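You operate a simulated robot arm through the tools that you are given. There is no shell and no other tool.

The job below is to be done with a simulated robot arm. You get a single attempt, and the scene is never put back.

## Task
Set the joystick's tension to 20%, try it fore and aft, and save.
Fine: knob to SET first; ease it to both stops; press SAVE once with the stick centred; knob back to FLY.

The check looks at the end state, three seconds after you hand in, the way a careful person would. Anything else that was tipped, shoved, dropped, spilled or broken makes it a failure.

## Robot
A 6-joint arm with a three-finger gripper, fixed in place. Base frame: the origin is on the floor under the middle of its stand, x ahead of it, y to its left, z up. Units: mm, degrees, N and s.
It reaches about 1213 mm from its shoulder. Its first joint turns from -166.0 to 166.0 degrees. Payload 4.89 kg.
The TCP is the grasp point between the finger pads, 30 mm short of the fingertips. In the tool frame z runs along the fingers and y along their closing line. The gripper opens to 164 mm; its body begins 125 mm behind the TCP.
Orientation is told as [roll, pitch, yaw] about the base's x, y, z axes, in that order, counted from this pose: with the fingers straight down and closing along the base's y, the tool's x points along the base's -x, its y along +y and its z along -z.

## Interface
- The arm moves only by the tool step_arm. Its argument "motion" is a list of rows, each a list of 7 numbers: the opening, from 0 (shut) to 1 (fully open), then the shift along the tool's x, y, z in mm, then the turn, a rotation vector about the tool's x, y, z in degrees. In form: [[gripper, x, y, z, ax, ay, az], ...]. A call has 1 to 20 rows; each row is the pose to reach, as a shift and turn from the pose commanded when the call began, along the tool's axes at that moment. Rows are played at 5 a second. More than 50 mm and 8.6 degrees between two rows, or a gripper value outside its range, and nothing of the call is played. Where a pose cannot be reached the arm comes as near as it can. A force on the tool above 40 N (or 10 N above the force at the start of the call, whichever is more), or a blocked arm, ends the call early, and 0.2 s more pass. The fingers move at their own pace (about 108 mm/s each) and stop on an object; they squeeze with about 35 N. The grip force told is the motor's: it shows also when the fingers shut on nothing. Time passes only in rows, and 0.2 s behind the last, so rows that repeat a pose let the fingers close. The reply holds the time, the measured pose of the TCP, the force on the tool along the base axes, the opening and the grip force, in the units named above and with some noise, with the torque about the TCP (base axes, N m) and any sound that the robot's microphone picked up, and new pictures: "views" is both (left out), scene, wrist or none.
- Cameras (640 x 400 px; columns grow to the right, rows downward): "scene" is fixed at [224.4, -499.3, 1412.8]; the picture's right is [0.93, -0.38, 0.00], its down [-0.16, -0.41, -0.90] and it looks along [0.34, 0.83, -0.44] (base axes); focal length 344 px, centre (320, 200). "wrist" rides on the gripper at [76, -2, -152] in the tool frame; the picture's right is [0.02, 1.00, 0.00], its down [-0.88, 0.02, -0.47] and it looks along [-0.47, 0.01, 0.88] (tool axes); focal length 247 px, centre (320, 200).
- lift_body(by): moves the trunk up (or, below 0, down) by that many mm; the arm rides with it, the base frame stays. It gives what a move gives, with no picture.
- measure_at(camera, pixels): for up to 12 pixels [column, row] of the newest picture of that camera ("zoom" is the newest enlarged one), the place [x, y, z] in the base frame of the surface seen there, good to about 2 mm, but the place of the scene camera against the robot may be out by one fixed shift of up to 12 mm in any direction. It takes no simulated time.
- inspect(camera, box): a new picture of the part [left, top, right, bottom] of that camera's present view, enlarged. It takes no simulated time.
- close_job(): hands the job in; it is judged then, once.

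Leave the gripper open and the arm clear of the work at the hand-in unless told otherwise.

The tools are called by a JSON object that holds its "method" and its "body". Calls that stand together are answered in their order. step_arm: Moves the arm, as the interface text tells. Its arguments: {"type":"object","properties":{"motion":{"type":"array"},"views":{"type":"string","enum":["both","scene","wrist","none"]}},"required":["motion"]} The other tools are called the same way: lift_body (by) moves the trunk up or down; measure_at (camera, pixels) gives the place of the surface under pixels of a picture; inspect (camera, box) takes an enlarged picture of a part of a camera's view; close_job () hands the job in.

At the start:

```text
clock: 0.0
tool_pos: [453.8, 440.2, 986.2]
orientation: [0.0, -0.1, -0.1]
force: [0.2, 0.7, 0.2]
moment: [0.02, -0.01, -0.03]
width: 163.9
gripper_force: 0.0
trunk travel left (down, up): [-175.0, 215.0]
```

scene: 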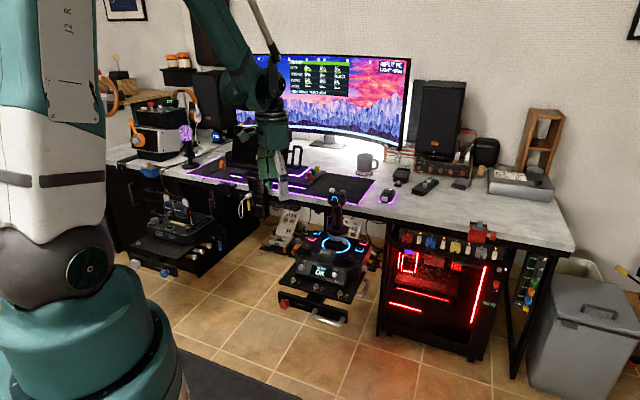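
wrist: 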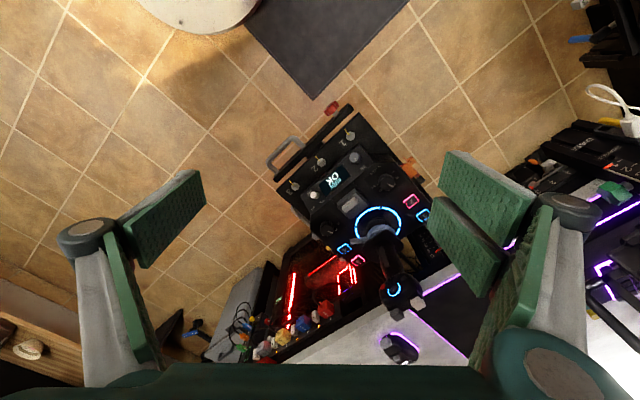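

I see the joystick unit around scene pixel (330,250), with a small display showing "OK". I'll enlarge both views before I move anything.

{"method": "inspect", "body": {"camera": "scene", "box": [250, 170, 410, 330]}}

{"method": "inspect", "body": {"camera": "wrist", "box": [250, 90, 450, 330]}}

{"method": "inspect", "body": {"camera": "scene", "box": [260, 50, 420, 150]}}

```text
2.50 times, centred on (330, 250) of scene
```

zoom: 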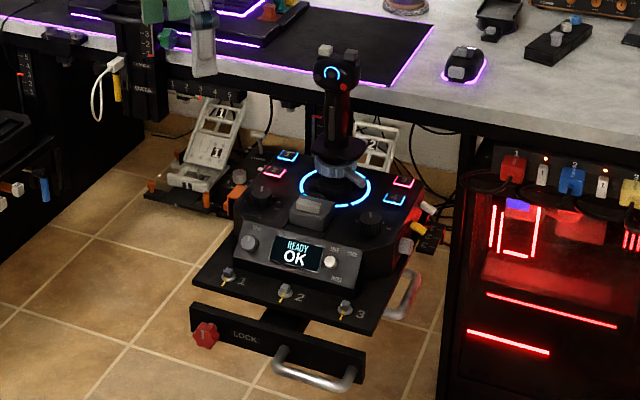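

```text
1.67 times, centred on (350, 210) of wrist
```

zoom: 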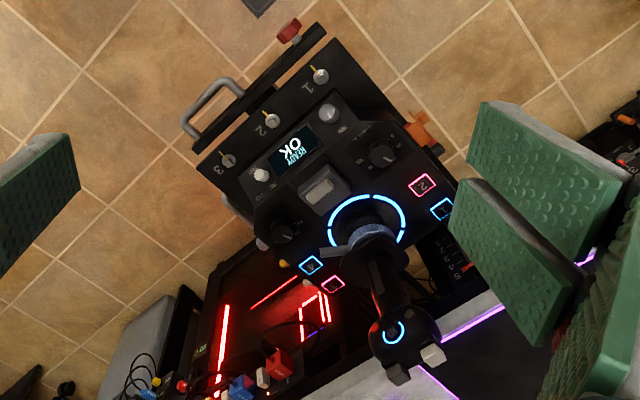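

```text
4.00 times, centred on (340, 100) of scene
```

zoom: 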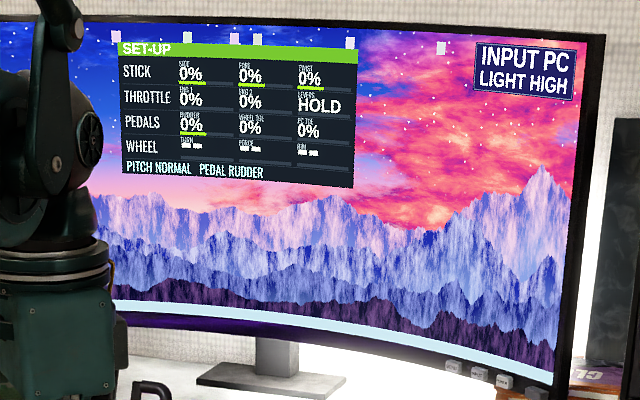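

The joystick unit has a display "READY OK" and several knobs. I'll enlarge closer to read the labels.

{"method": "inspect", "body": {"camera": "scene", "box": [300, 240, 364, 280]}}

{"method": "inspect", "body": {"camera": "scene", "box": [300, 200, 364, 240]}}

{"method": "inspect", "body": {"camera": "scene", "box": [290, 260, 370, 330]}}

{"method": "inspect", "body": {"camera": "scene", "box": [330, 220, 380, 260]}}

{"method": "inspect", "body": {"camera": "wrist", "box": [300, 120, 380, 180]}}

{"method": "inspect", "body": {"camera": "wrist", "box": [340, 160, 440, 230]}}

{"method": "inspect", "body": {"camera": "wrist", "box": [290, 180, 370, 250]}}

```text
10.00 times, centred on (332, 260) of scene
```

zoom: 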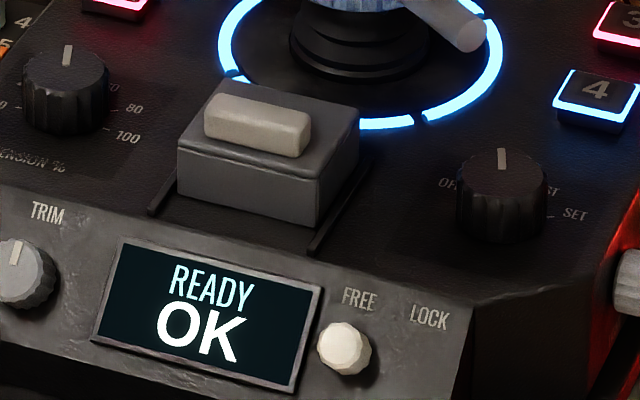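

```text
10.00 times, centred on (332, 220) of scene
```

zoom: 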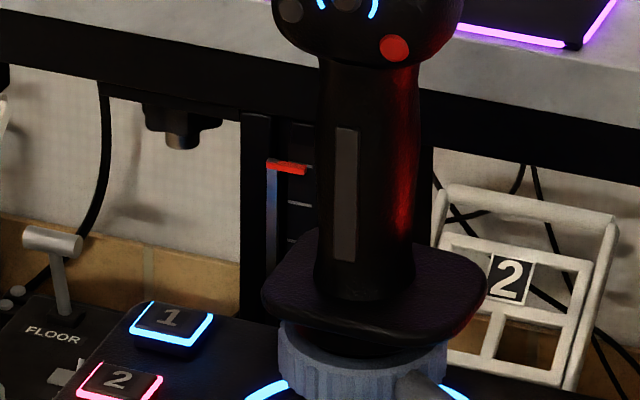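

```text
5.71 times, centred on (330, 295) of scene
```

zoom: 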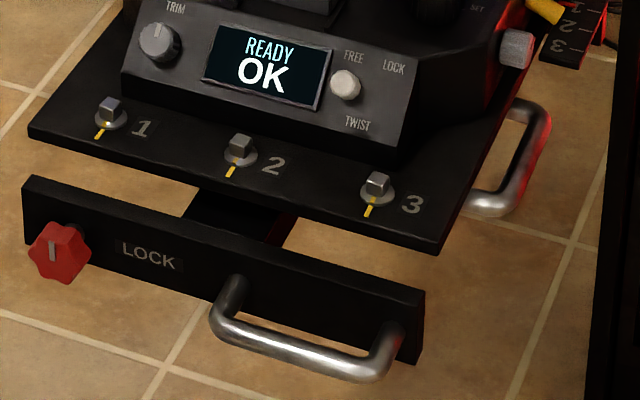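

```text
10.00 times, centred on (355, 240) of scene
```

zoom: 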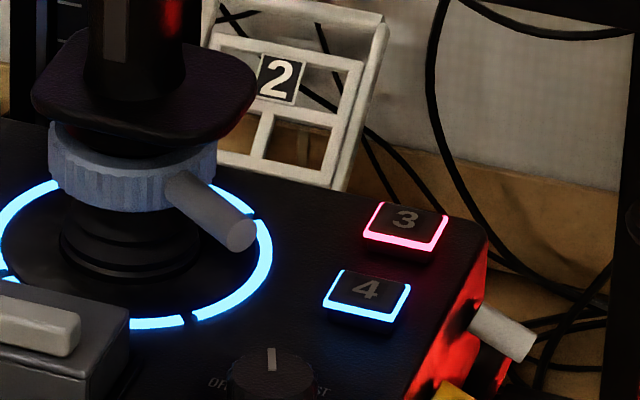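

```text
6.67 times, centred on (340, 150) of wrist
```

zoom: 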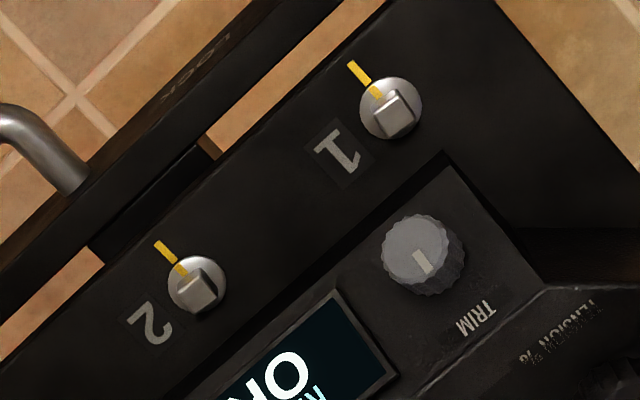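

```text
5.71 times, centred on (390, 195) of wrist
```

zoom: 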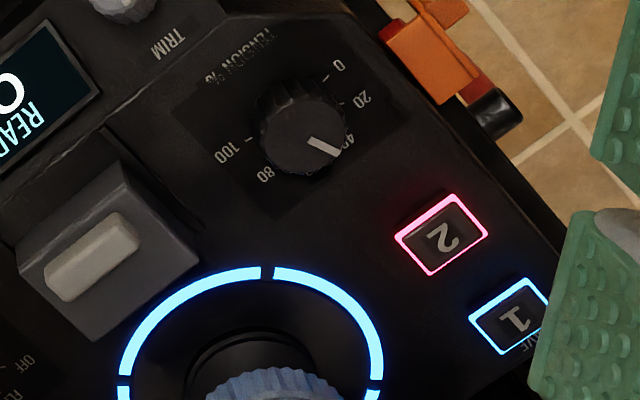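

```text
5.71 times, centred on (330, 215) of wrist
```

zoom: 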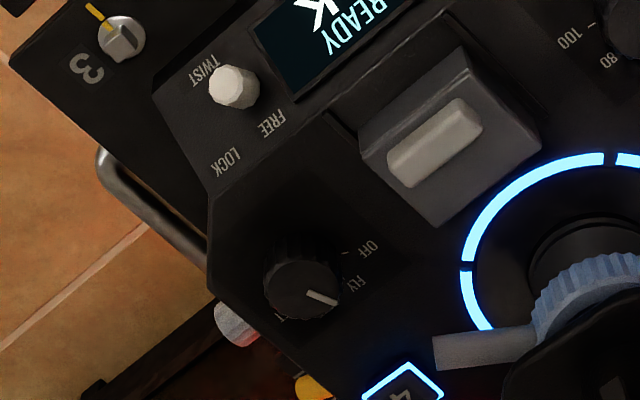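

The tension knob (left, wrist px ≈386,183) points about mid-scale. The mode knob (right, wrist px ≈327,231) points at FLY. A box with a pale bar sits in the middle and there are four lit buttons. I'll measure the places of these.

{"method": "measure_at", "body": {"camera": "wrist", "pixels": [[386, 182], [327, 231], [350, 205], [424, 214], [411, 201], [344, 247], [357, 260], [395, 290], [378, 236], [375, 200], [352, 183], [336, 213]]}}

{"method": "inspect", "body": {"camera": "wrist", "box": [400, 190, 440, 225]}}

{"method": "inspect", "body": {"camera": "wrist", "box": [330, 235, 370, 270]}}

{"method": "inspect", "body": {"camera": "wrist", "box": [330, 220, 450, 320]}}

{"method": "inspect", "body": {"camera": "wrist", "box": [330, 180, 370, 220]}}

{"method": "inspect", "body": {"camera": "wrist", "box": [365, 165, 405, 200]}}

{"method": "inspect", "body": {"camera": "wrist", "box": [310, 210, 350, 245]}}

```text
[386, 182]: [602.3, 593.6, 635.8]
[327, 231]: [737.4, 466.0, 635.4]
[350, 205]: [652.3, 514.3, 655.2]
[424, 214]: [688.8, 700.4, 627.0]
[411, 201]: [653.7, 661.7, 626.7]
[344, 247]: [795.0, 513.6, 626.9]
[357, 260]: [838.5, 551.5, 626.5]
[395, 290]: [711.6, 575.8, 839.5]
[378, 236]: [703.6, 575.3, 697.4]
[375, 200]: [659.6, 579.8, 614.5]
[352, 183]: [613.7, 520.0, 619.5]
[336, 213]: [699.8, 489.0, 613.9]
```

```text
11.43 times, centred on (420, 208) of wrist
```

zoom: 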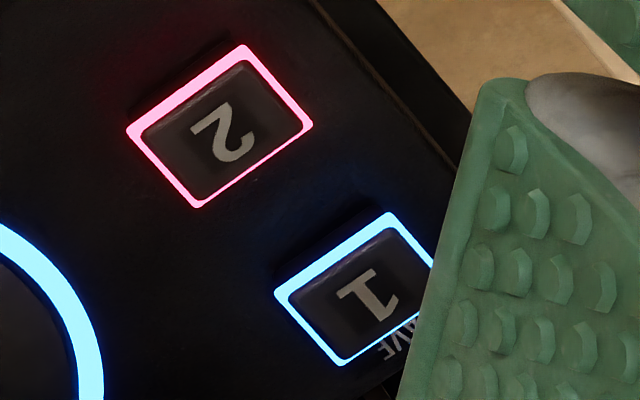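

```text
11.43 times, centred on (350, 252) of wrist
```

zoom: 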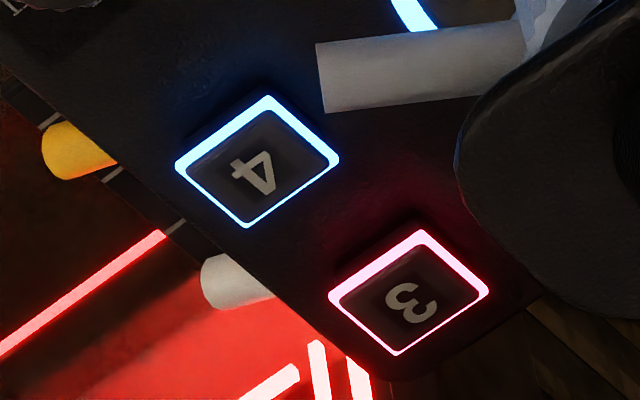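

```text
4.00 times, centred on (390, 270) of wrist
```

zoom: 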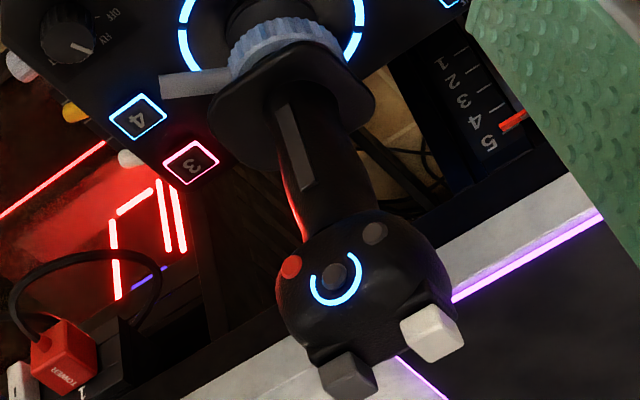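

```text
10.00 times, centred on (350, 200) of wrist
```

zoom: 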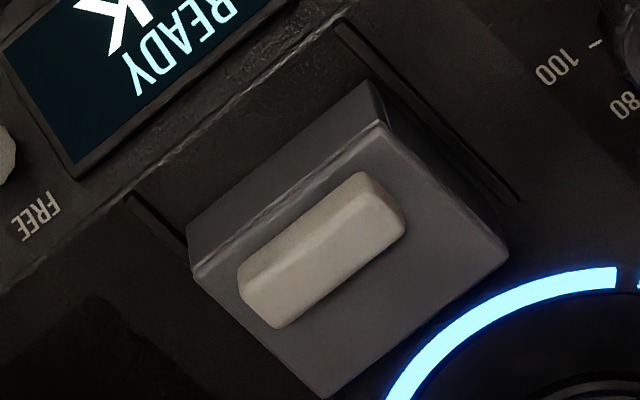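

```text
11.43 times, centred on (385, 182) of wrist
```

zoom: 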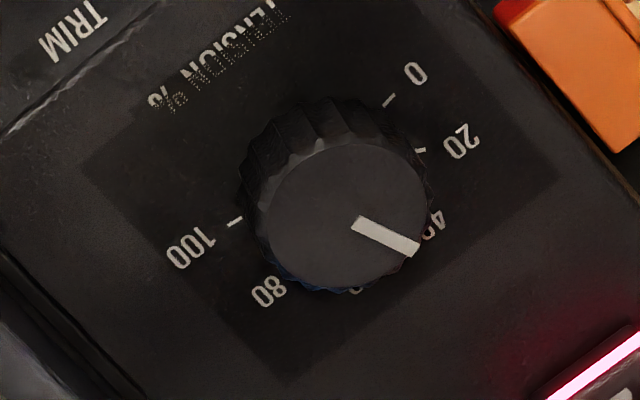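

```text
11.43 times, centred on (330, 228) of wrist
```

zoom: 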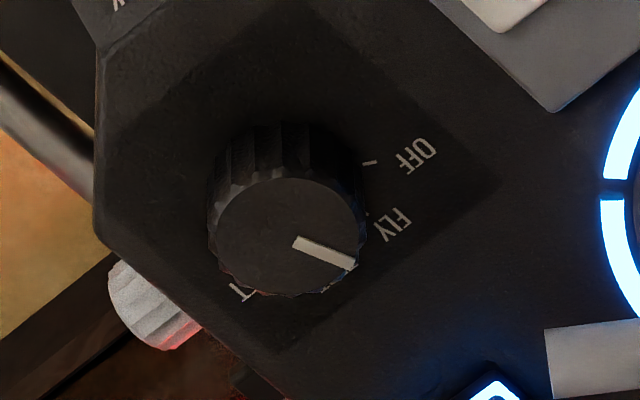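

The unit is turned about 45° in the base frame: its left-to-right axis runs along (0.71,-0.71) and its forward axis along (0.71,0.71). "…AVE" is printed behind button 1. I'll check the desk and stick clearances with the scene camera, then turn the wrist 45° and move closer for a better look.

{"method": "measure_at", "body": {"camera": "scene", "pixels": [[331, 190], [337, 200], [333, 215], [318, 253], [346, 257], [327, 253], [300, 190], [370, 205], [312, 240], [358, 248], [330, 270], [290, 300]]}}

{"method": "step_arm", "body": {"motion": [[1, -15.5, 0, 26, 0, 0, -5.6], [1, -31, 0, 52, 0, 0, -11.2], [1, -46.5, 0, 78, 0, 0, -16.8], [1, -62, 0, 104, 0, 0, -22.4], [1, -77.5, 0, 130, 0, 0, -28], [1, -93, 0, 156, 0, 0, -33.6], [1, -108.5, 0, 182, 0, 0, -39.2], [1, -124, 0, 206, 0, 0, -45]]}}

```text
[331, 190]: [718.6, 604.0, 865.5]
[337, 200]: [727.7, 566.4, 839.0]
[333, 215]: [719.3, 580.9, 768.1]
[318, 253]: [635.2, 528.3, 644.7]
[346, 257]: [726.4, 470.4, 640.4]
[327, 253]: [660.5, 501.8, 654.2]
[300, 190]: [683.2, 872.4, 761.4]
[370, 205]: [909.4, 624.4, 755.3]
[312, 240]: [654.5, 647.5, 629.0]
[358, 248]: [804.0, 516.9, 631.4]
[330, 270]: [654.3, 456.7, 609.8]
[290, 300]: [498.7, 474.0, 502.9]
```

```text
clock: 1.8
tool_pos: [579.2, 440.0, 780.3]
orientation: [0.0, 0.0, 45.1]
force: [-1.0, -0.2, 0.8]
moment: [0.07, -0.13, 0.0]
width: 163.8
gripper_force: 0.1
trunk travel left (down, up): [-175.0, 215.0]
```

scene: 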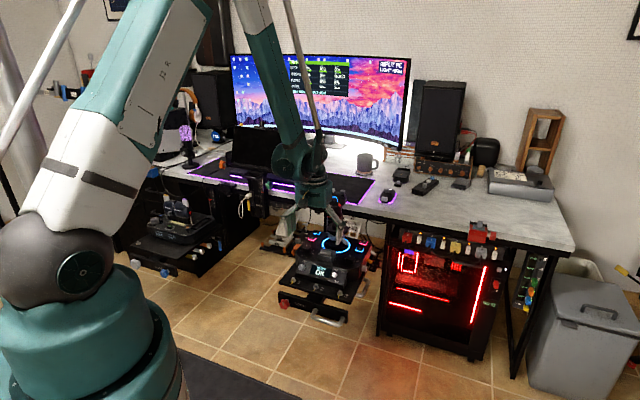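
wrist: 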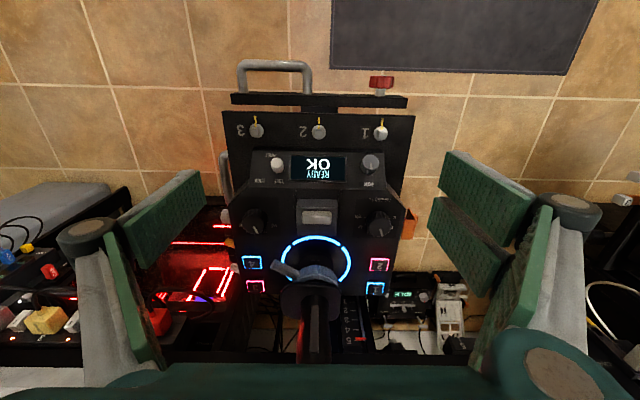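

The wrist view is now square with the unit (upside down). I'll enlarge the knobs, the box and the buttons.

{"method": "inspect", "body": {"camera": "wrist", "box": [350, 195, 410, 240]}}

{"method": "inspect", "body": {"camera": "wrist", "box": [230, 195, 290, 240]}}

{"method": "inspect", "body": {"camera": "wrist", "box": [350, 250, 400, 300]}}

{"method": "inspect", "body": {"camera": "wrist", "box": [235, 245, 295, 300]}}

{"method": "inspect", "body": {"camera": "wrist", "box": [280, 190, 360, 300]}}

{"method": "inspect", "body": {"camera": "wrist", "box": [250, 145, 400, 195]}}

```text
8.89 times, centred on (380, 218) of wrist
```

zoom: 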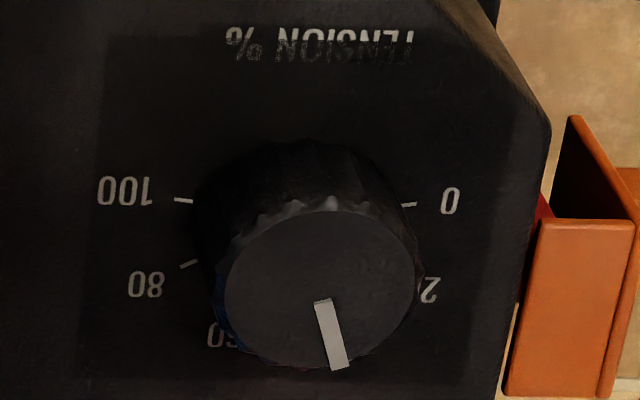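

```text
8.89 times, centred on (260, 218) of wrist
```

zoom: 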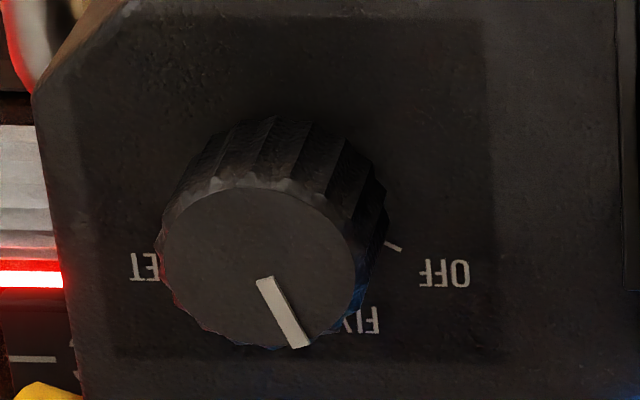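

```text
8.00 times, centred on (375, 275) of wrist
```

zoom: 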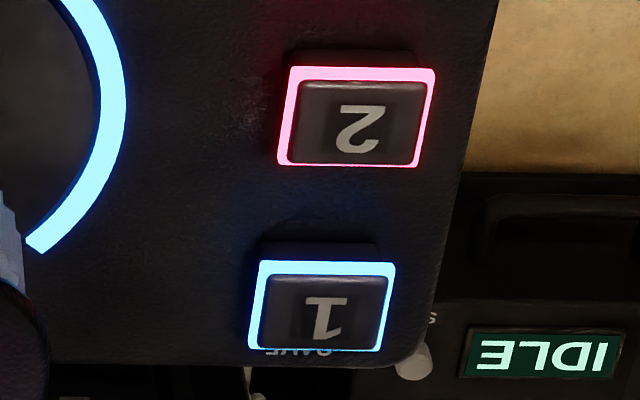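

```text
7.27 times, centred on (265, 272) of wrist
```

zoom: 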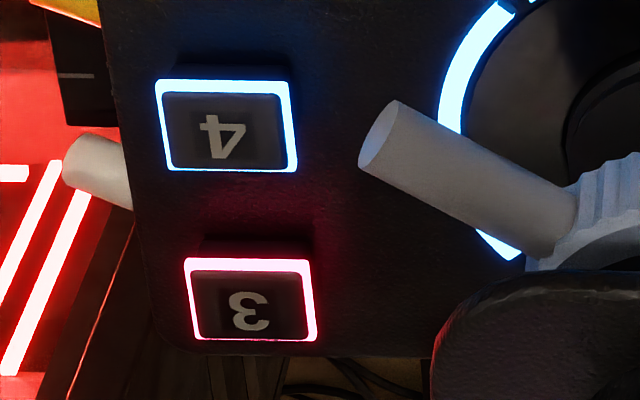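

```text
3.64 times, centred on (320, 245) of wrist
```

zoom: 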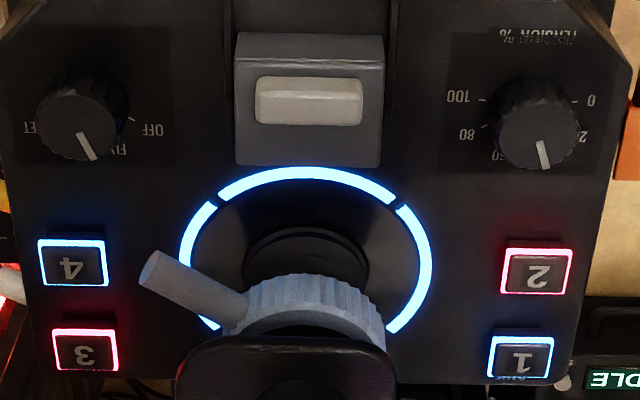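

```text
4.27 times, centred on (325, 170) of wrist
```

zoom: 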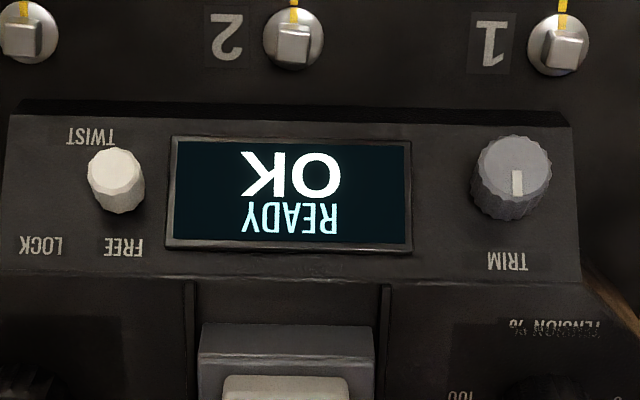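

Button 1 has "SAVE" printed behind it. The tension pointer stands at about 45. I'll measure the scale ticks and labels, knob tops and other places.

{"method": "measure_at", "body": {"camera": "wrist", "pixels": [[389.9, 218.6], [364.6, 218], [365.2, 225.3], [394.6, 218], [358, 216.9], [360.4, 227.6], [392.4, 228.1], [368.2, 233.2], [380, 227], [381.5, 236]]}}

{"method": "measure_at", "body": {"camera": "wrist", "pixels": [[254, 224], [256.5, 231.5], [268.5, 223.2], [274, 226], [240, 225.5], [267, 232], [375, 288], [379, 264], [252, 263], [256, 286], [318, 216], [318, 240]]}}

```text
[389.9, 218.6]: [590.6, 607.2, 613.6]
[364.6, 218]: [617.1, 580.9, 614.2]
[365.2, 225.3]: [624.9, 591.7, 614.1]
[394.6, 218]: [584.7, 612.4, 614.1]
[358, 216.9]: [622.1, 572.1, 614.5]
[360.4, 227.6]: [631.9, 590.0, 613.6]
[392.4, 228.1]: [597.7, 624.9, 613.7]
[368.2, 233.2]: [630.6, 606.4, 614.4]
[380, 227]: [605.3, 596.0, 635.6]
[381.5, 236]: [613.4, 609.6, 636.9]
```

```text
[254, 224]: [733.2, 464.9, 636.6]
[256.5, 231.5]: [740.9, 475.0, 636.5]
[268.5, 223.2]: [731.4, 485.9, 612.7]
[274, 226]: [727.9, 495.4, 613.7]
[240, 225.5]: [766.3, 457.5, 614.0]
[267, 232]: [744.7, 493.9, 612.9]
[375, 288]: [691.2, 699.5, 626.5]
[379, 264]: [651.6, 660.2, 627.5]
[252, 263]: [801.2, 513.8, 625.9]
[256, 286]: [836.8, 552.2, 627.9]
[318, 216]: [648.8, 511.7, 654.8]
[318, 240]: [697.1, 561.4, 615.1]
```

The tension scale works out as 2° per percent, with 50 pointing straight forward, so 20% lies 60° left of forward. The mode knob goes OFF/FLY/TEST/SET in 40° steps. Before gripping I need to know the finger sizes, so I'll measure the fingers in the wrist view.

{"method": "inspect", "body": {"camera": "wrist", "box": [40, 130, 300, 390]}}

{"method": "inspect", "body": {"camera": "wrist", "box": [400, 130, 640, 390]}}

{"method": "measure_at", "body": {"camera": "wrist", "pixels": [[448, 155], [530, 195], [518, 240], [442, 190], [432, 202], [500, 255], [480, 295], [432, 232], [195, 175], [203, 208], [140, 262], [85, 235]]}}

{"method": "inspect", "body": {"camera": "scene", "box": [250, 130, 410, 290]}}

```text
1.54 times, centred on (170, 260) of wrist
```

zoom: 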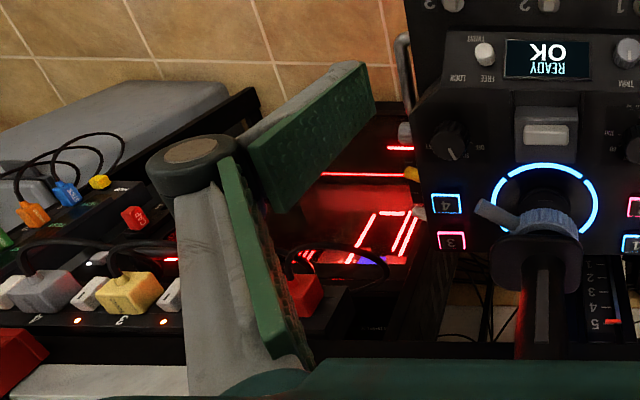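

```text
1.54 times, centred on (520, 260) of wrist
```

zoom: 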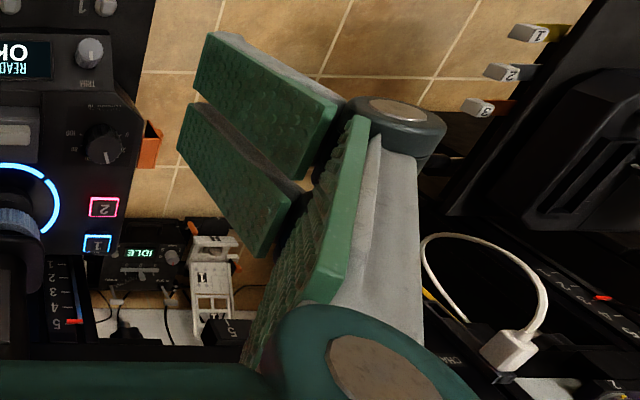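

```text
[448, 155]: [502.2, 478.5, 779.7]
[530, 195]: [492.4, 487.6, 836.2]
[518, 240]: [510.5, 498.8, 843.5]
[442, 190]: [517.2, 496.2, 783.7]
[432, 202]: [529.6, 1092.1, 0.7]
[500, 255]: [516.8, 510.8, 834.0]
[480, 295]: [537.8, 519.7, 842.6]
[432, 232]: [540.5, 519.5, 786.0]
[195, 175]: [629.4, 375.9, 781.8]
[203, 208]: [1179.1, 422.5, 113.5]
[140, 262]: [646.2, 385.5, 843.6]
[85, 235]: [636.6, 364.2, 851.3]
```

```text
2.50 times, centred on (330, 210) of scene
```

zoom: 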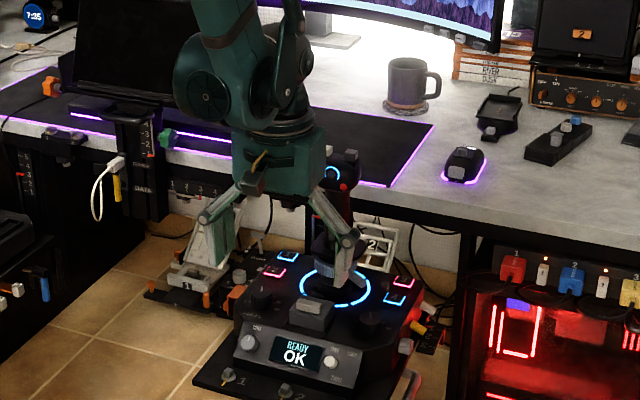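

The fingers are about 24 mm wide: two on the tool's +y side and one on the -y side. Now I'll measure the stick axis (ring), the orange part left of the unit, the box edges and the stick head.

{"method": "measure_at", "body": {"camera": "wrist", "pixels": [[282.4, 264.2], [350.2, 262.9], [316.7, 238.1], [296, 212], [342, 212], [405, 225], [410, 212], [317, 305], [290, 300], [340, 300], [310, 330], [277, 268]]}}

{"method": "inspect", "body": {"camera": "scene", "box": [315, 180, 375, 230]}}

{"method": "inspect", "body": {"camera": "scene", "box": [260, 220, 320, 260]}}

{"method": "inspect", "body": {"camera": "wrist", "box": [260, 250, 380, 390]}}

```text
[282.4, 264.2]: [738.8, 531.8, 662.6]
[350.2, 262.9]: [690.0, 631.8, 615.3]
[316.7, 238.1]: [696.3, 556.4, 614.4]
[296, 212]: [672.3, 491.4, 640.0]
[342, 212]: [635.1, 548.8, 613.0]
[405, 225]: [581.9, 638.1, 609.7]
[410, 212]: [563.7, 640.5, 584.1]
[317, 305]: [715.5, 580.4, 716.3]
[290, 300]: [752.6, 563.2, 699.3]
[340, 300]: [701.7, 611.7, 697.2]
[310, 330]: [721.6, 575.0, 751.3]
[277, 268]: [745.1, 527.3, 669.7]
```

```text
8.00 times, centred on (345, 205) of scene
```

zoom: 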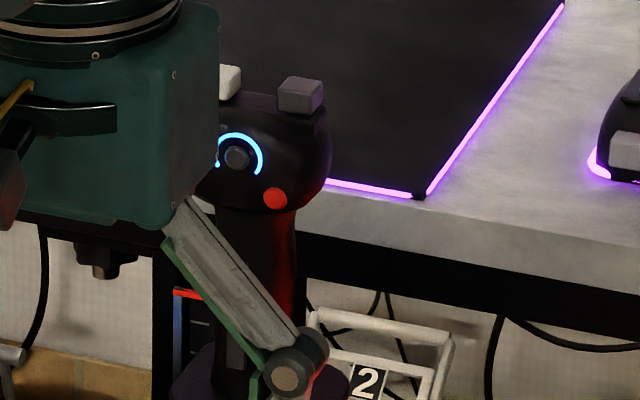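

```text
10.00 times, centred on (290, 240) of scene
```

zoom: 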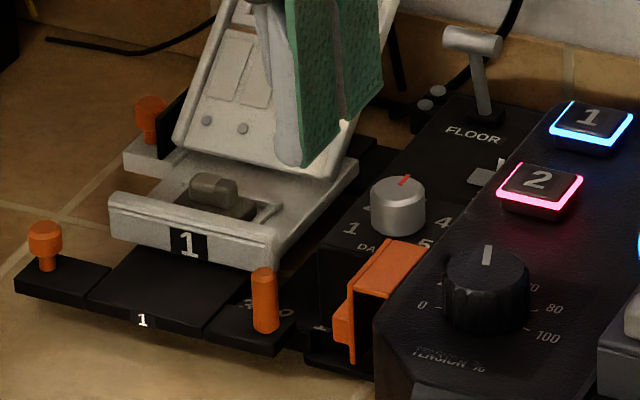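

```text
2.86 times, centred on (320, 320) of wrist
```

zoom: 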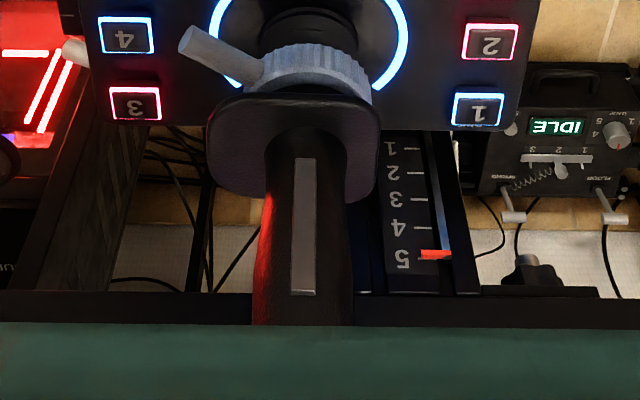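

The stick axis is at about f≈938, r≈98 in the unit's own frame. That is about 126 mm from either knob, so there's room for the gripper. Next I'll hover over the mode knob (base ≈735,467) with the gripper partly closed and the wrist turned, and look closely.

{"method": "step_arm", "body": {"motion": [[0.9, -21.5, -15.3, 10, 0, 0, -6.7], [0.75, -43, -30.5, 20, 0, 0, -13.4], [0.6, -64.5, -45.8, 30, 0, 0, -20], [0.5, -86, -61, 40, 0, 0, -26.7], [0.4, -107.5, -76.3, 50, 0, 0, -33.4], [0.4, -129.3, -91.6, 60, 0, 0, -40], [0.4, -129.3, -91.6, 60, 0, 0, -40]]}}

```text
clock: 3.4
tool_pos: [735.1, 465.9, 721.0]
orientation: [0.0, 0.0, 85.1]
force: [0.4, -0.5, 0.0]
moment: [0.01, -0.05, 0.0]
width: 65.5
gripper_force: 0.1
trunk travel left (down, up): [-175.0, 215.0]
```

scene: 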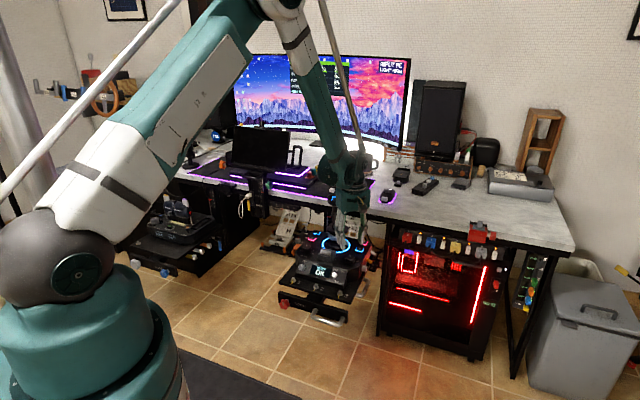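
wrist: 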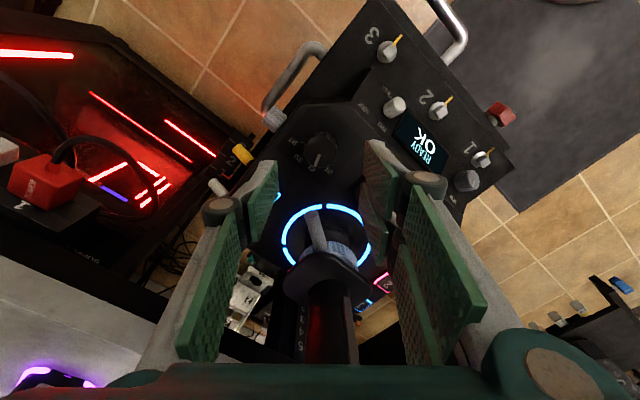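

The knob is visible between the fingers (px ≈318,150). I'll enlarge it and measure.

{"method": "inspect", "body": {"camera": "wrist", "box": [275, 115, 365, 185]}}

{"method": "measure_at", "body": {"camera": "wrist", "pixels": [[320, 148], [318, 162], [300, 160], [294, 142], [330, 170], [304, 147], [338, 147], [320, 135], [280, 168], [275, 200], [368, 150], [375, 195]]}}

{"method": "inspect", "body": {"camera": "wrist", "box": [180, 130, 480, 380]}}

```text
5.71 times, centred on (320, 150) of wrist
```

zoom: 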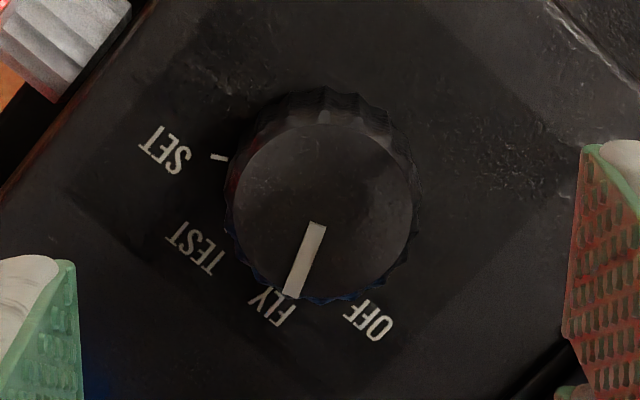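

```text
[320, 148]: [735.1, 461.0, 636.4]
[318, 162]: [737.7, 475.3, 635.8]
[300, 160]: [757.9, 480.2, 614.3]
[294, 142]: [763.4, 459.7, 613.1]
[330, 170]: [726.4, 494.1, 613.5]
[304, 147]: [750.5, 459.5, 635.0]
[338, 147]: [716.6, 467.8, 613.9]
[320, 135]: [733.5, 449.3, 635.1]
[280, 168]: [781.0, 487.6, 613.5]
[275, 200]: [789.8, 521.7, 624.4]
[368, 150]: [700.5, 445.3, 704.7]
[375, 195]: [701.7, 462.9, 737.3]
```

```text
1.60 times, centred on (330, 255) of wrist
```

zoom: 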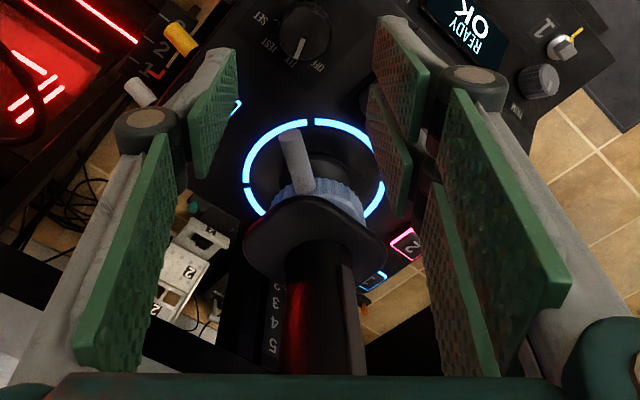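

The pointer reads FLY, with TEST and SET further clockwise. The knob centre is at ≈(735.4,465.2). I want to keep the fingers clear of the collar lever, so I'll measure the knuckles, lever and guard.

{"method": "measure_at", "body": {"camera": "wrist", "pixels": [[425, 178], [440, 185], [218, 206], [205, 210], [405, 180], [312, 212], [320, 245], [295, 285], [355, 285], [316, 280], [340, 300], [345, 340]]}}

{"method": "inspect", "body": {"camera": "wrist", "box": [260, 190, 380, 310]}}

{"method": "inspect", "body": {"camera": "scene", "box": [300, 150, 400, 290]}}

```text
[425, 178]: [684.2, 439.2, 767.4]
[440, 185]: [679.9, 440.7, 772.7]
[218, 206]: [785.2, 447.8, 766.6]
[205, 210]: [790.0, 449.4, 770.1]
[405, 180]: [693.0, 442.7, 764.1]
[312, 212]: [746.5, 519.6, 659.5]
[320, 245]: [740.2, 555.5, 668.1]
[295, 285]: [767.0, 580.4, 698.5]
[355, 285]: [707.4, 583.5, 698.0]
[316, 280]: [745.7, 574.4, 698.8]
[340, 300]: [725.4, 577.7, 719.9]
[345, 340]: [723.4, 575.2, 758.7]
```

```text
3.33 times, centred on (320, 250) of wrist
```

zoom: 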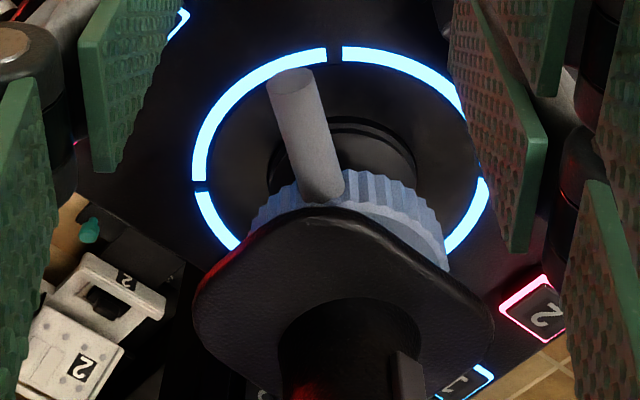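

```text
2.86 times, centred on (350, 220) of scene
```

zoom: 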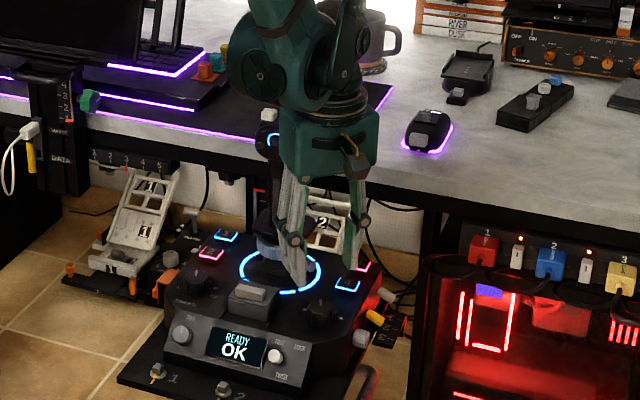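

At the knob, the lever end is about 54 mm away at 123° in the unit's frame. Starting from yaw ≈130° and ending at ≈50° keeps the widest clearance. I'll turn the wrist to yaw 130° above the knob.

{"method": "step_arm", "body": {"motion": [[0.4, 0.1, 0, 0, 0, 0, -7.5], [0.4, 0.2, -0.1, 0, 0, 0, -15], [0.4, 0.3, -0.2, 0, 0, 0, -22.5], [0.4, 0.5, -0.3, 0, 0, 0, -30], [0.4, 0.6, -0.3, 0, 0, 0, -37.5], [0.4, 0.7, -0.4, 0, 0, 0, -45]]}}

```text
clock: 4.8
tool_pos: [735.0, 467.1, 720.6]
orientation: [-0.1, 0.0, 130.1]
force: [0.3, -0.4, -0.6]
moment: [0.01, -0.01, 0.0]
width: 65.8
gripper_force: 0.1
trunk travel left (down, up): [-175.0, 215.0]
```

scene: 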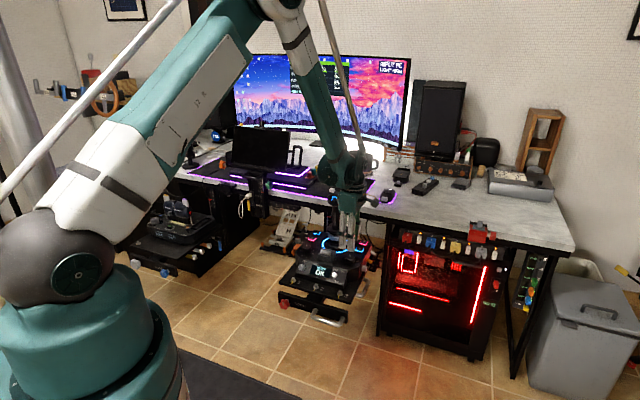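
wrist: 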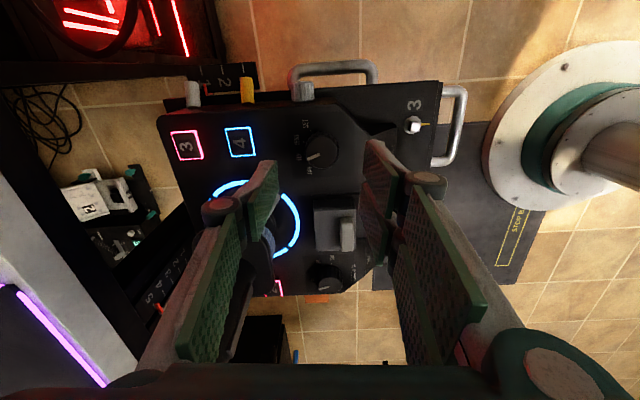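

The view has turned as planned. I'll check that the knob is still centred between the fingers.

{"method": "inspect", "body": {"camera": "wrist", "box": [260, 110, 380, 190]}}

{"method": "measure_at", "body": {"camera": "wrist", "pixels": [[320, 152], [310, 152], [333, 152], [320, 140], [320, 165], [277, 170], [270, 185], [368, 150], [366, 142]]}}

```text
5.00 times, centred on (320, 150) of wrist
```

zoom: 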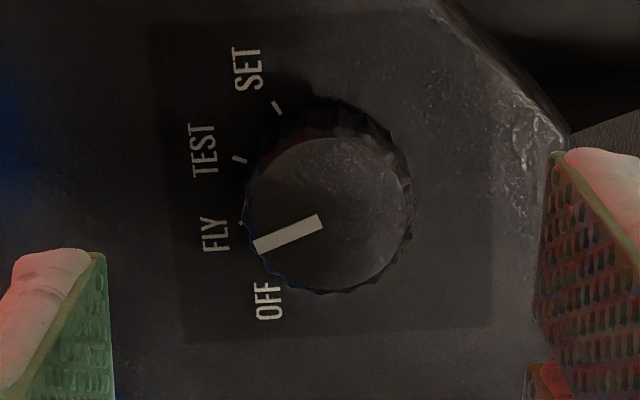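

```text
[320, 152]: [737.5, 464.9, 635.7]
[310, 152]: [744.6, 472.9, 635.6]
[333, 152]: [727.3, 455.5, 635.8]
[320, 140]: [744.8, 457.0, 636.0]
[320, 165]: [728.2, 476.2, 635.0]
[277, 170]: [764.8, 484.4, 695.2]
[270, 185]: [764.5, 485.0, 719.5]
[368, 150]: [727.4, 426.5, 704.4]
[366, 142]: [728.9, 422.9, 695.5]
```

The knob is centred between the fingers. I'll lower to TCP z≈648, which leaves the closed tips about 4 mm above the panel.

{"method": "step_arm", "body": {"motion": [[0.4, 0.5, 0.3, 14, 0, 0, 0], [0.4, 1, 0.6, 28, 0, 0, 0], [0.4, 1.5, 1, 42, 0, 0, 0], [0.4, 1.5, 1, 54, 0, 0, 0], [0.4, 1.5, 1, 64, 0, 0, 0], [0.4, 1.5, 1, 72, 0, 0, 0]]}}

```text
clock: 6.2
tool_pos: [736.5, 465.3, 647.4]
orientation: [0.0, 0.0, 129.9]
force: [-0.4, -0.2, -0.4]
moment: [-0.01, -0.01, 0.01]
width: 65.4
gripper_force: 0.0
trunk travel left (down, up): [-175.0, 215.0]
```

scene: 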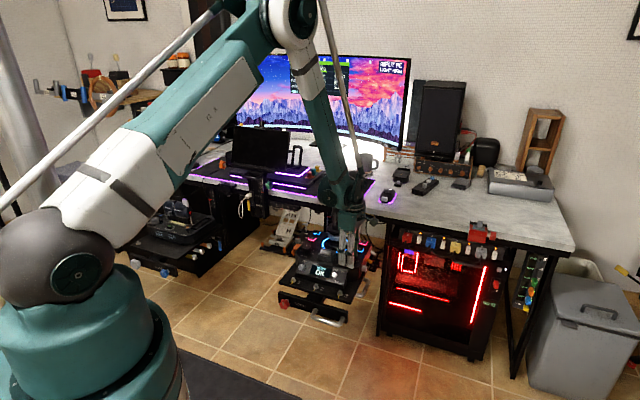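
wrist: 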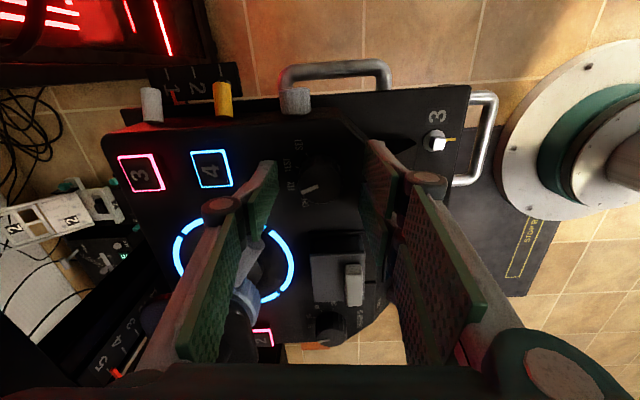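

The knob is now at px ≈(318,180) between the fingers. I'll zoom in to check the finger clearance to the lever and the knob.

{"method": "inspect", "body": {"camera": "wrist", "box": [200, 130, 420, 330]}}

{"method": "measure_at", "body": {"camera": "wrist", "pixels": [[275, 165], [270, 195], [366, 145], [366, 165], [318, 180], [255, 245], [245, 265], [310, 195]]}}

```text
2.00 times, centred on (310, 230) of wrist
```

zoom: 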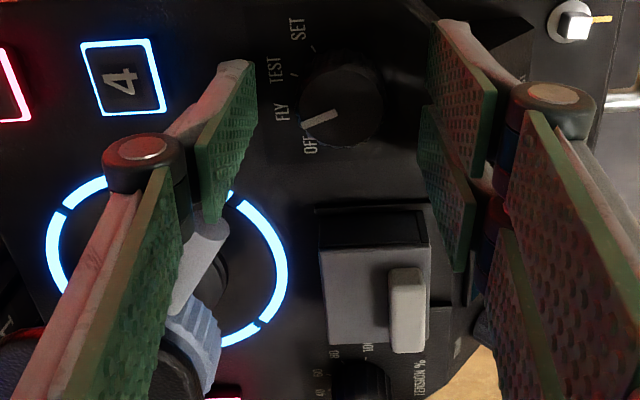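

```text
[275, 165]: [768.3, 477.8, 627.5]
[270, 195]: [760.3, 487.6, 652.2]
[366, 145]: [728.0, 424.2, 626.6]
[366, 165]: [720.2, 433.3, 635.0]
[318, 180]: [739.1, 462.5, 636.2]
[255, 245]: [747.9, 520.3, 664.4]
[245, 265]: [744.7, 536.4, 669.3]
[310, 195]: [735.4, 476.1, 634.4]
```

There is about 16 mm clearance to the lever and the knob is centred. I'll close the fingers on the knob.

{"method": "step_arm", "body": {"motion": [[0.3, 0, 0, 0, 0, 0, 0], [0.22, 0, 0, 0, 0, 0, 0], [0.15, 0, 0, 0, 0, 0, 0], [0.1, 0, 0, 0, 0, 0, 0], [0.1, 0, 0, 0, 0, 0, 0]]}}

```text
clock: 7.4
tool_pos: [736.3, 464.8, 647.6]
orientation: [0.0, 0.0, 130.0]
force: [-4.2, -3.4, -4.2]
moment: [-0.22, -0.04, 0.01]
width: 32.6
gripper_force: 44.9
trunk travel left (down, up): [-175.0, 215.0]
```

scene: 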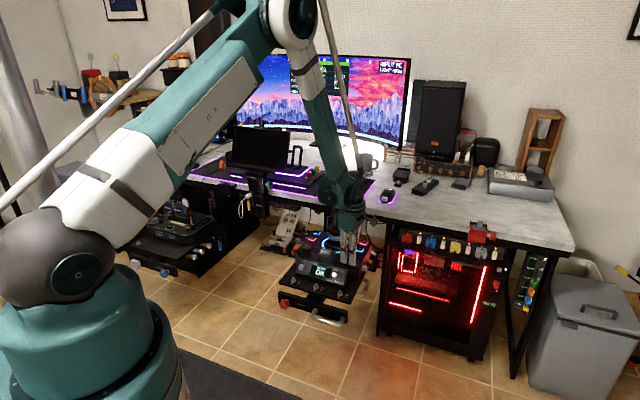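
wrist: 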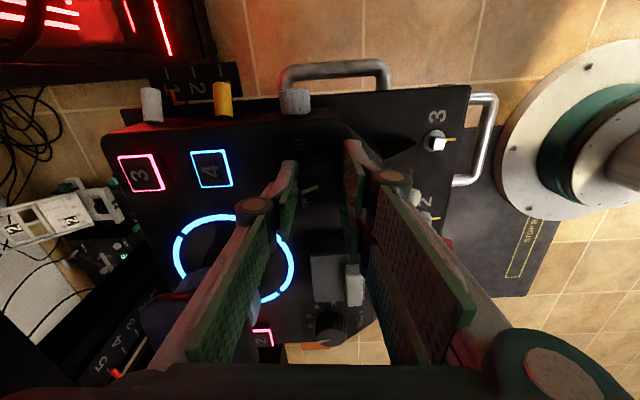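

The knob is gripped (width 32.6 mm). I'll turn it clockwise, yaw −80°, in small steps.

{"method": "step_arm", "body": {"motion": [[0.1, 0, 0.5, 0, 0, 0, 5], [0.1, 0, 0.5, 0, 0, 0, 10], [0.1, 0, 0.5, 0, 0, 0, 15], [0.1, 0, 0.5, 0, 0, 0, 20], [0.1, 0, 0.5, 0, 0, 0, 25], [0.1, 0, 0.5, 0, 0, 0, 30], [0.1, 0, 0.5, 0, 0, 0, 35], [0.1, 0, 0.5, 0, 0, 0, 40], [0.1, 0, 0.5, 0, 0, 0, 40]]}}

```text
clock: 9.4
tool_pos: [735.7, 464.8, 648.3]
orientation: [0.0, 0.0, 90.1]
force: [5.1, 1.1, -8.1]
moment: [0.03, -0.22, 0.0]
width: 32.7
gripper_force: 45.1
trunk travel left (down, up): [-175.0, 215.0]
```

scene: 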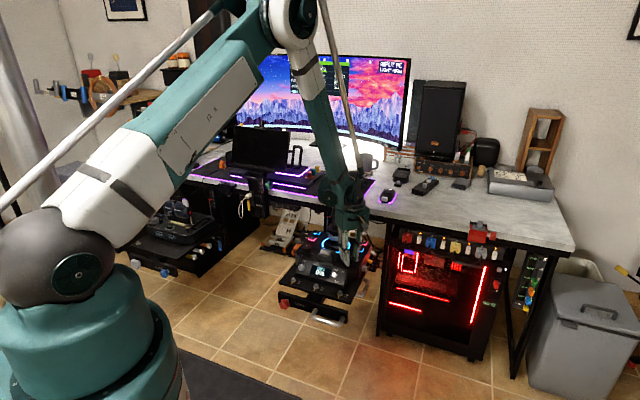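
wrist: 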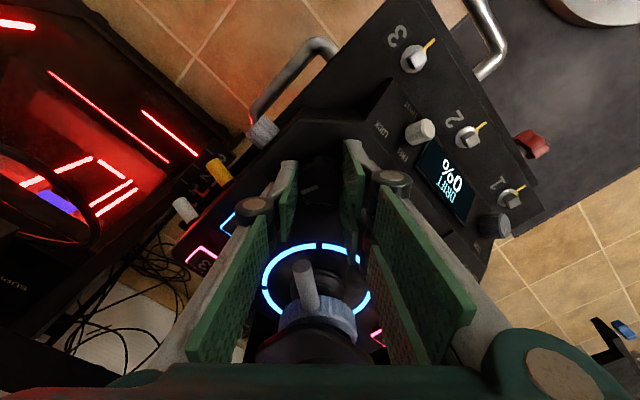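

The display now reads "DRIFT 0%" (TEST position). The knob turned with the grip, so I'll continue another 40°.

{"method": "step_arm", "body": {"motion": [[0.1, 0, 0, 0, 0, 0, 5], [0.1, 0, 0, 0, 0, 0, 10], [0.1, 0, 0, 0, 0, 0, 15], [0.1, 0, 0, 0, 0, 0, 20], [0.1, 0, 0, 0, 0, 0, 25], [0.1, 0, 0, 0, 0, 0, 30], [0.1, 0, 0, 0, 0, 0, 35], [0.1, 0, 0, 0, 0, 0, 40], [0.1, 0, 0, 0, 0, 0, 40]]}}

```text
clock: 11.4
tool_pos: [735.3, 464.9, 649.5]
orientation: [0.0, 0.0, 50.1]
force: [1.4, -3.5, -6.6]
moment: [-0.32, 0.1, 0.06]
width: 32.6
gripper_force: 44.9
trunk travel left (down, up): [-175.0, 215.0]
```

scene: 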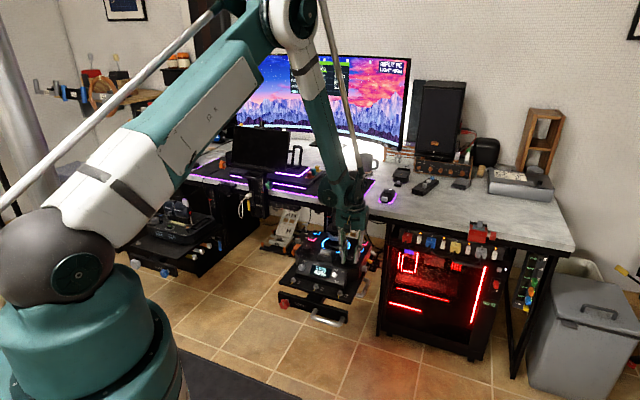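
wrist: 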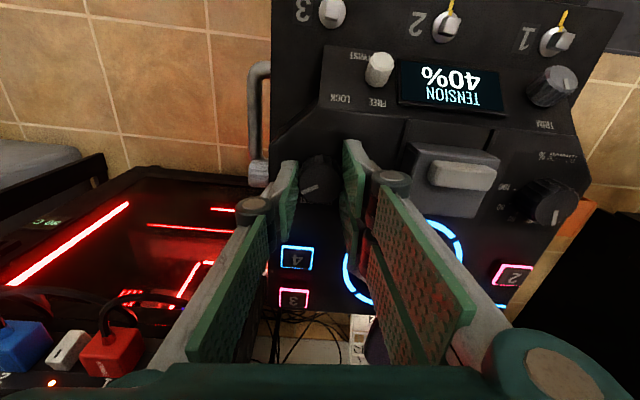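

The display reads "TENSION 40%", so the unit is in SET. I'll release the knob and lift off straight up.

{"method": "step_arm", "body": {"motion": [[0.2, 0, 0, 0, 0, 0, 0], [0.3, 0, 0, 0, 0, 0, 0], [0.4, 0, 0, 0, 0, 0, 0], [0.4, 0, 0, 0, 0, 0, 0], [0.4, 0, 0, -15, 0, 0, 0], [0.4, 0, 0, -35, 0, 0, 0], [0.4, 0, 0, -55, 0, 0, 0], [0.4, 0, 0, -72, 0, 0, 0]]}}

```text
clock: 13.2
tool_pos: [735.3, 465.4, 720.3]
orientation: [0.0, -0.1, 50.0]
force: [0.4, -0.7, -0.2]
moment: [-0.02, 0.05, -0.04]
width: 65.9
gripper_force: 0.0
trunk travel left (down, up): [-175.0, 215.0]
```

scene: 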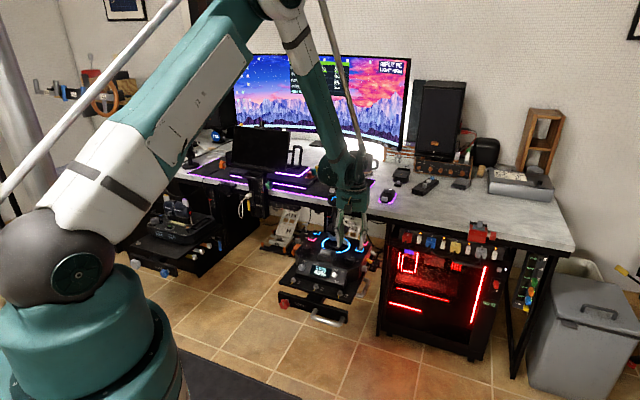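
wrist: 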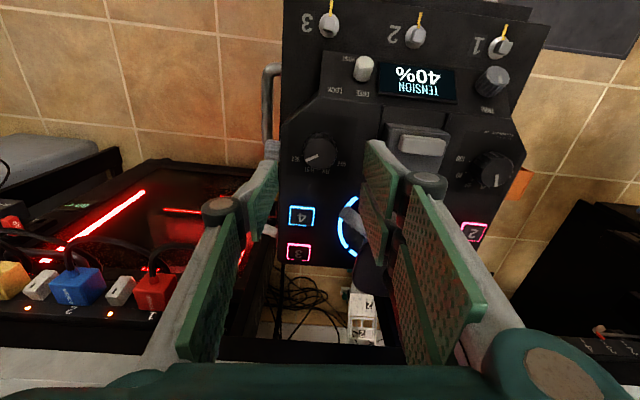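

The mode knob points to SET. Next is the tension knob at base ≈(606.5,597). I'll go round on the user side of the stick, staying at z≈720, and turn to yaw 30° on the way.

{"method": "step_arm", "body": {"motion": [[0.4, 15.2, 24.6, 0, 0, 0, 2.5], [0.4, 30.4, 49.2, 0, 0, 0, 5], [0.4, 45.5, 73.9, 0, 0, 0, 7.5], [0.4, 60.7, 98.5, 0, 0, 0, 10], [0.4, 41, 119.7, 0, 0, 0, 12.5], [0.4, 21.4, 140.9, 0, 0, 0, 15], [0.4, 1.7, 162.1, 0, 0, 0, 17.5], [0.4, -18, 183.3, 0, 0, 0, 20], [0.4, -18, 183.3, 0, 0, 0, 20]]}}

```text
clock: 15.2
tool_pos: [606.3, 596.4, 719.8]
orientation: [0.0, 0.1, 30.0]
force: [0.7, 0.4, -0.1]
moment: [0.0, 0.04, 0.04]
width: 65.7
gripper_force: 0.1
trunk travel left (down, up): [-175.0, 215.0]
```

scene: 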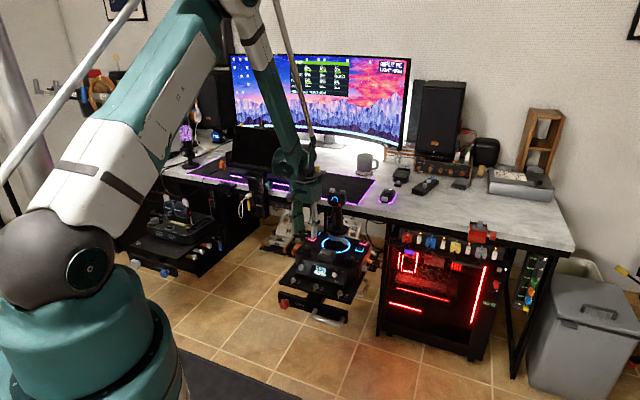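
wrist: 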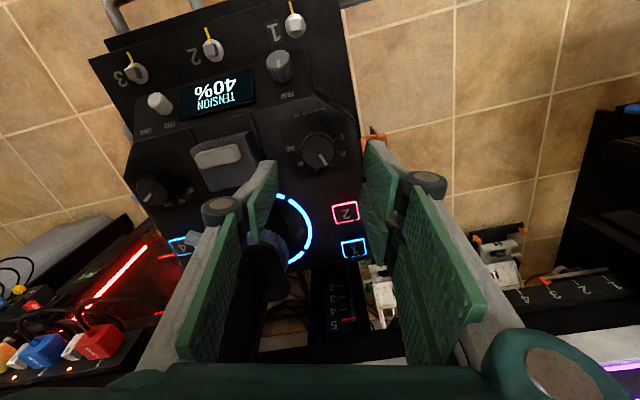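

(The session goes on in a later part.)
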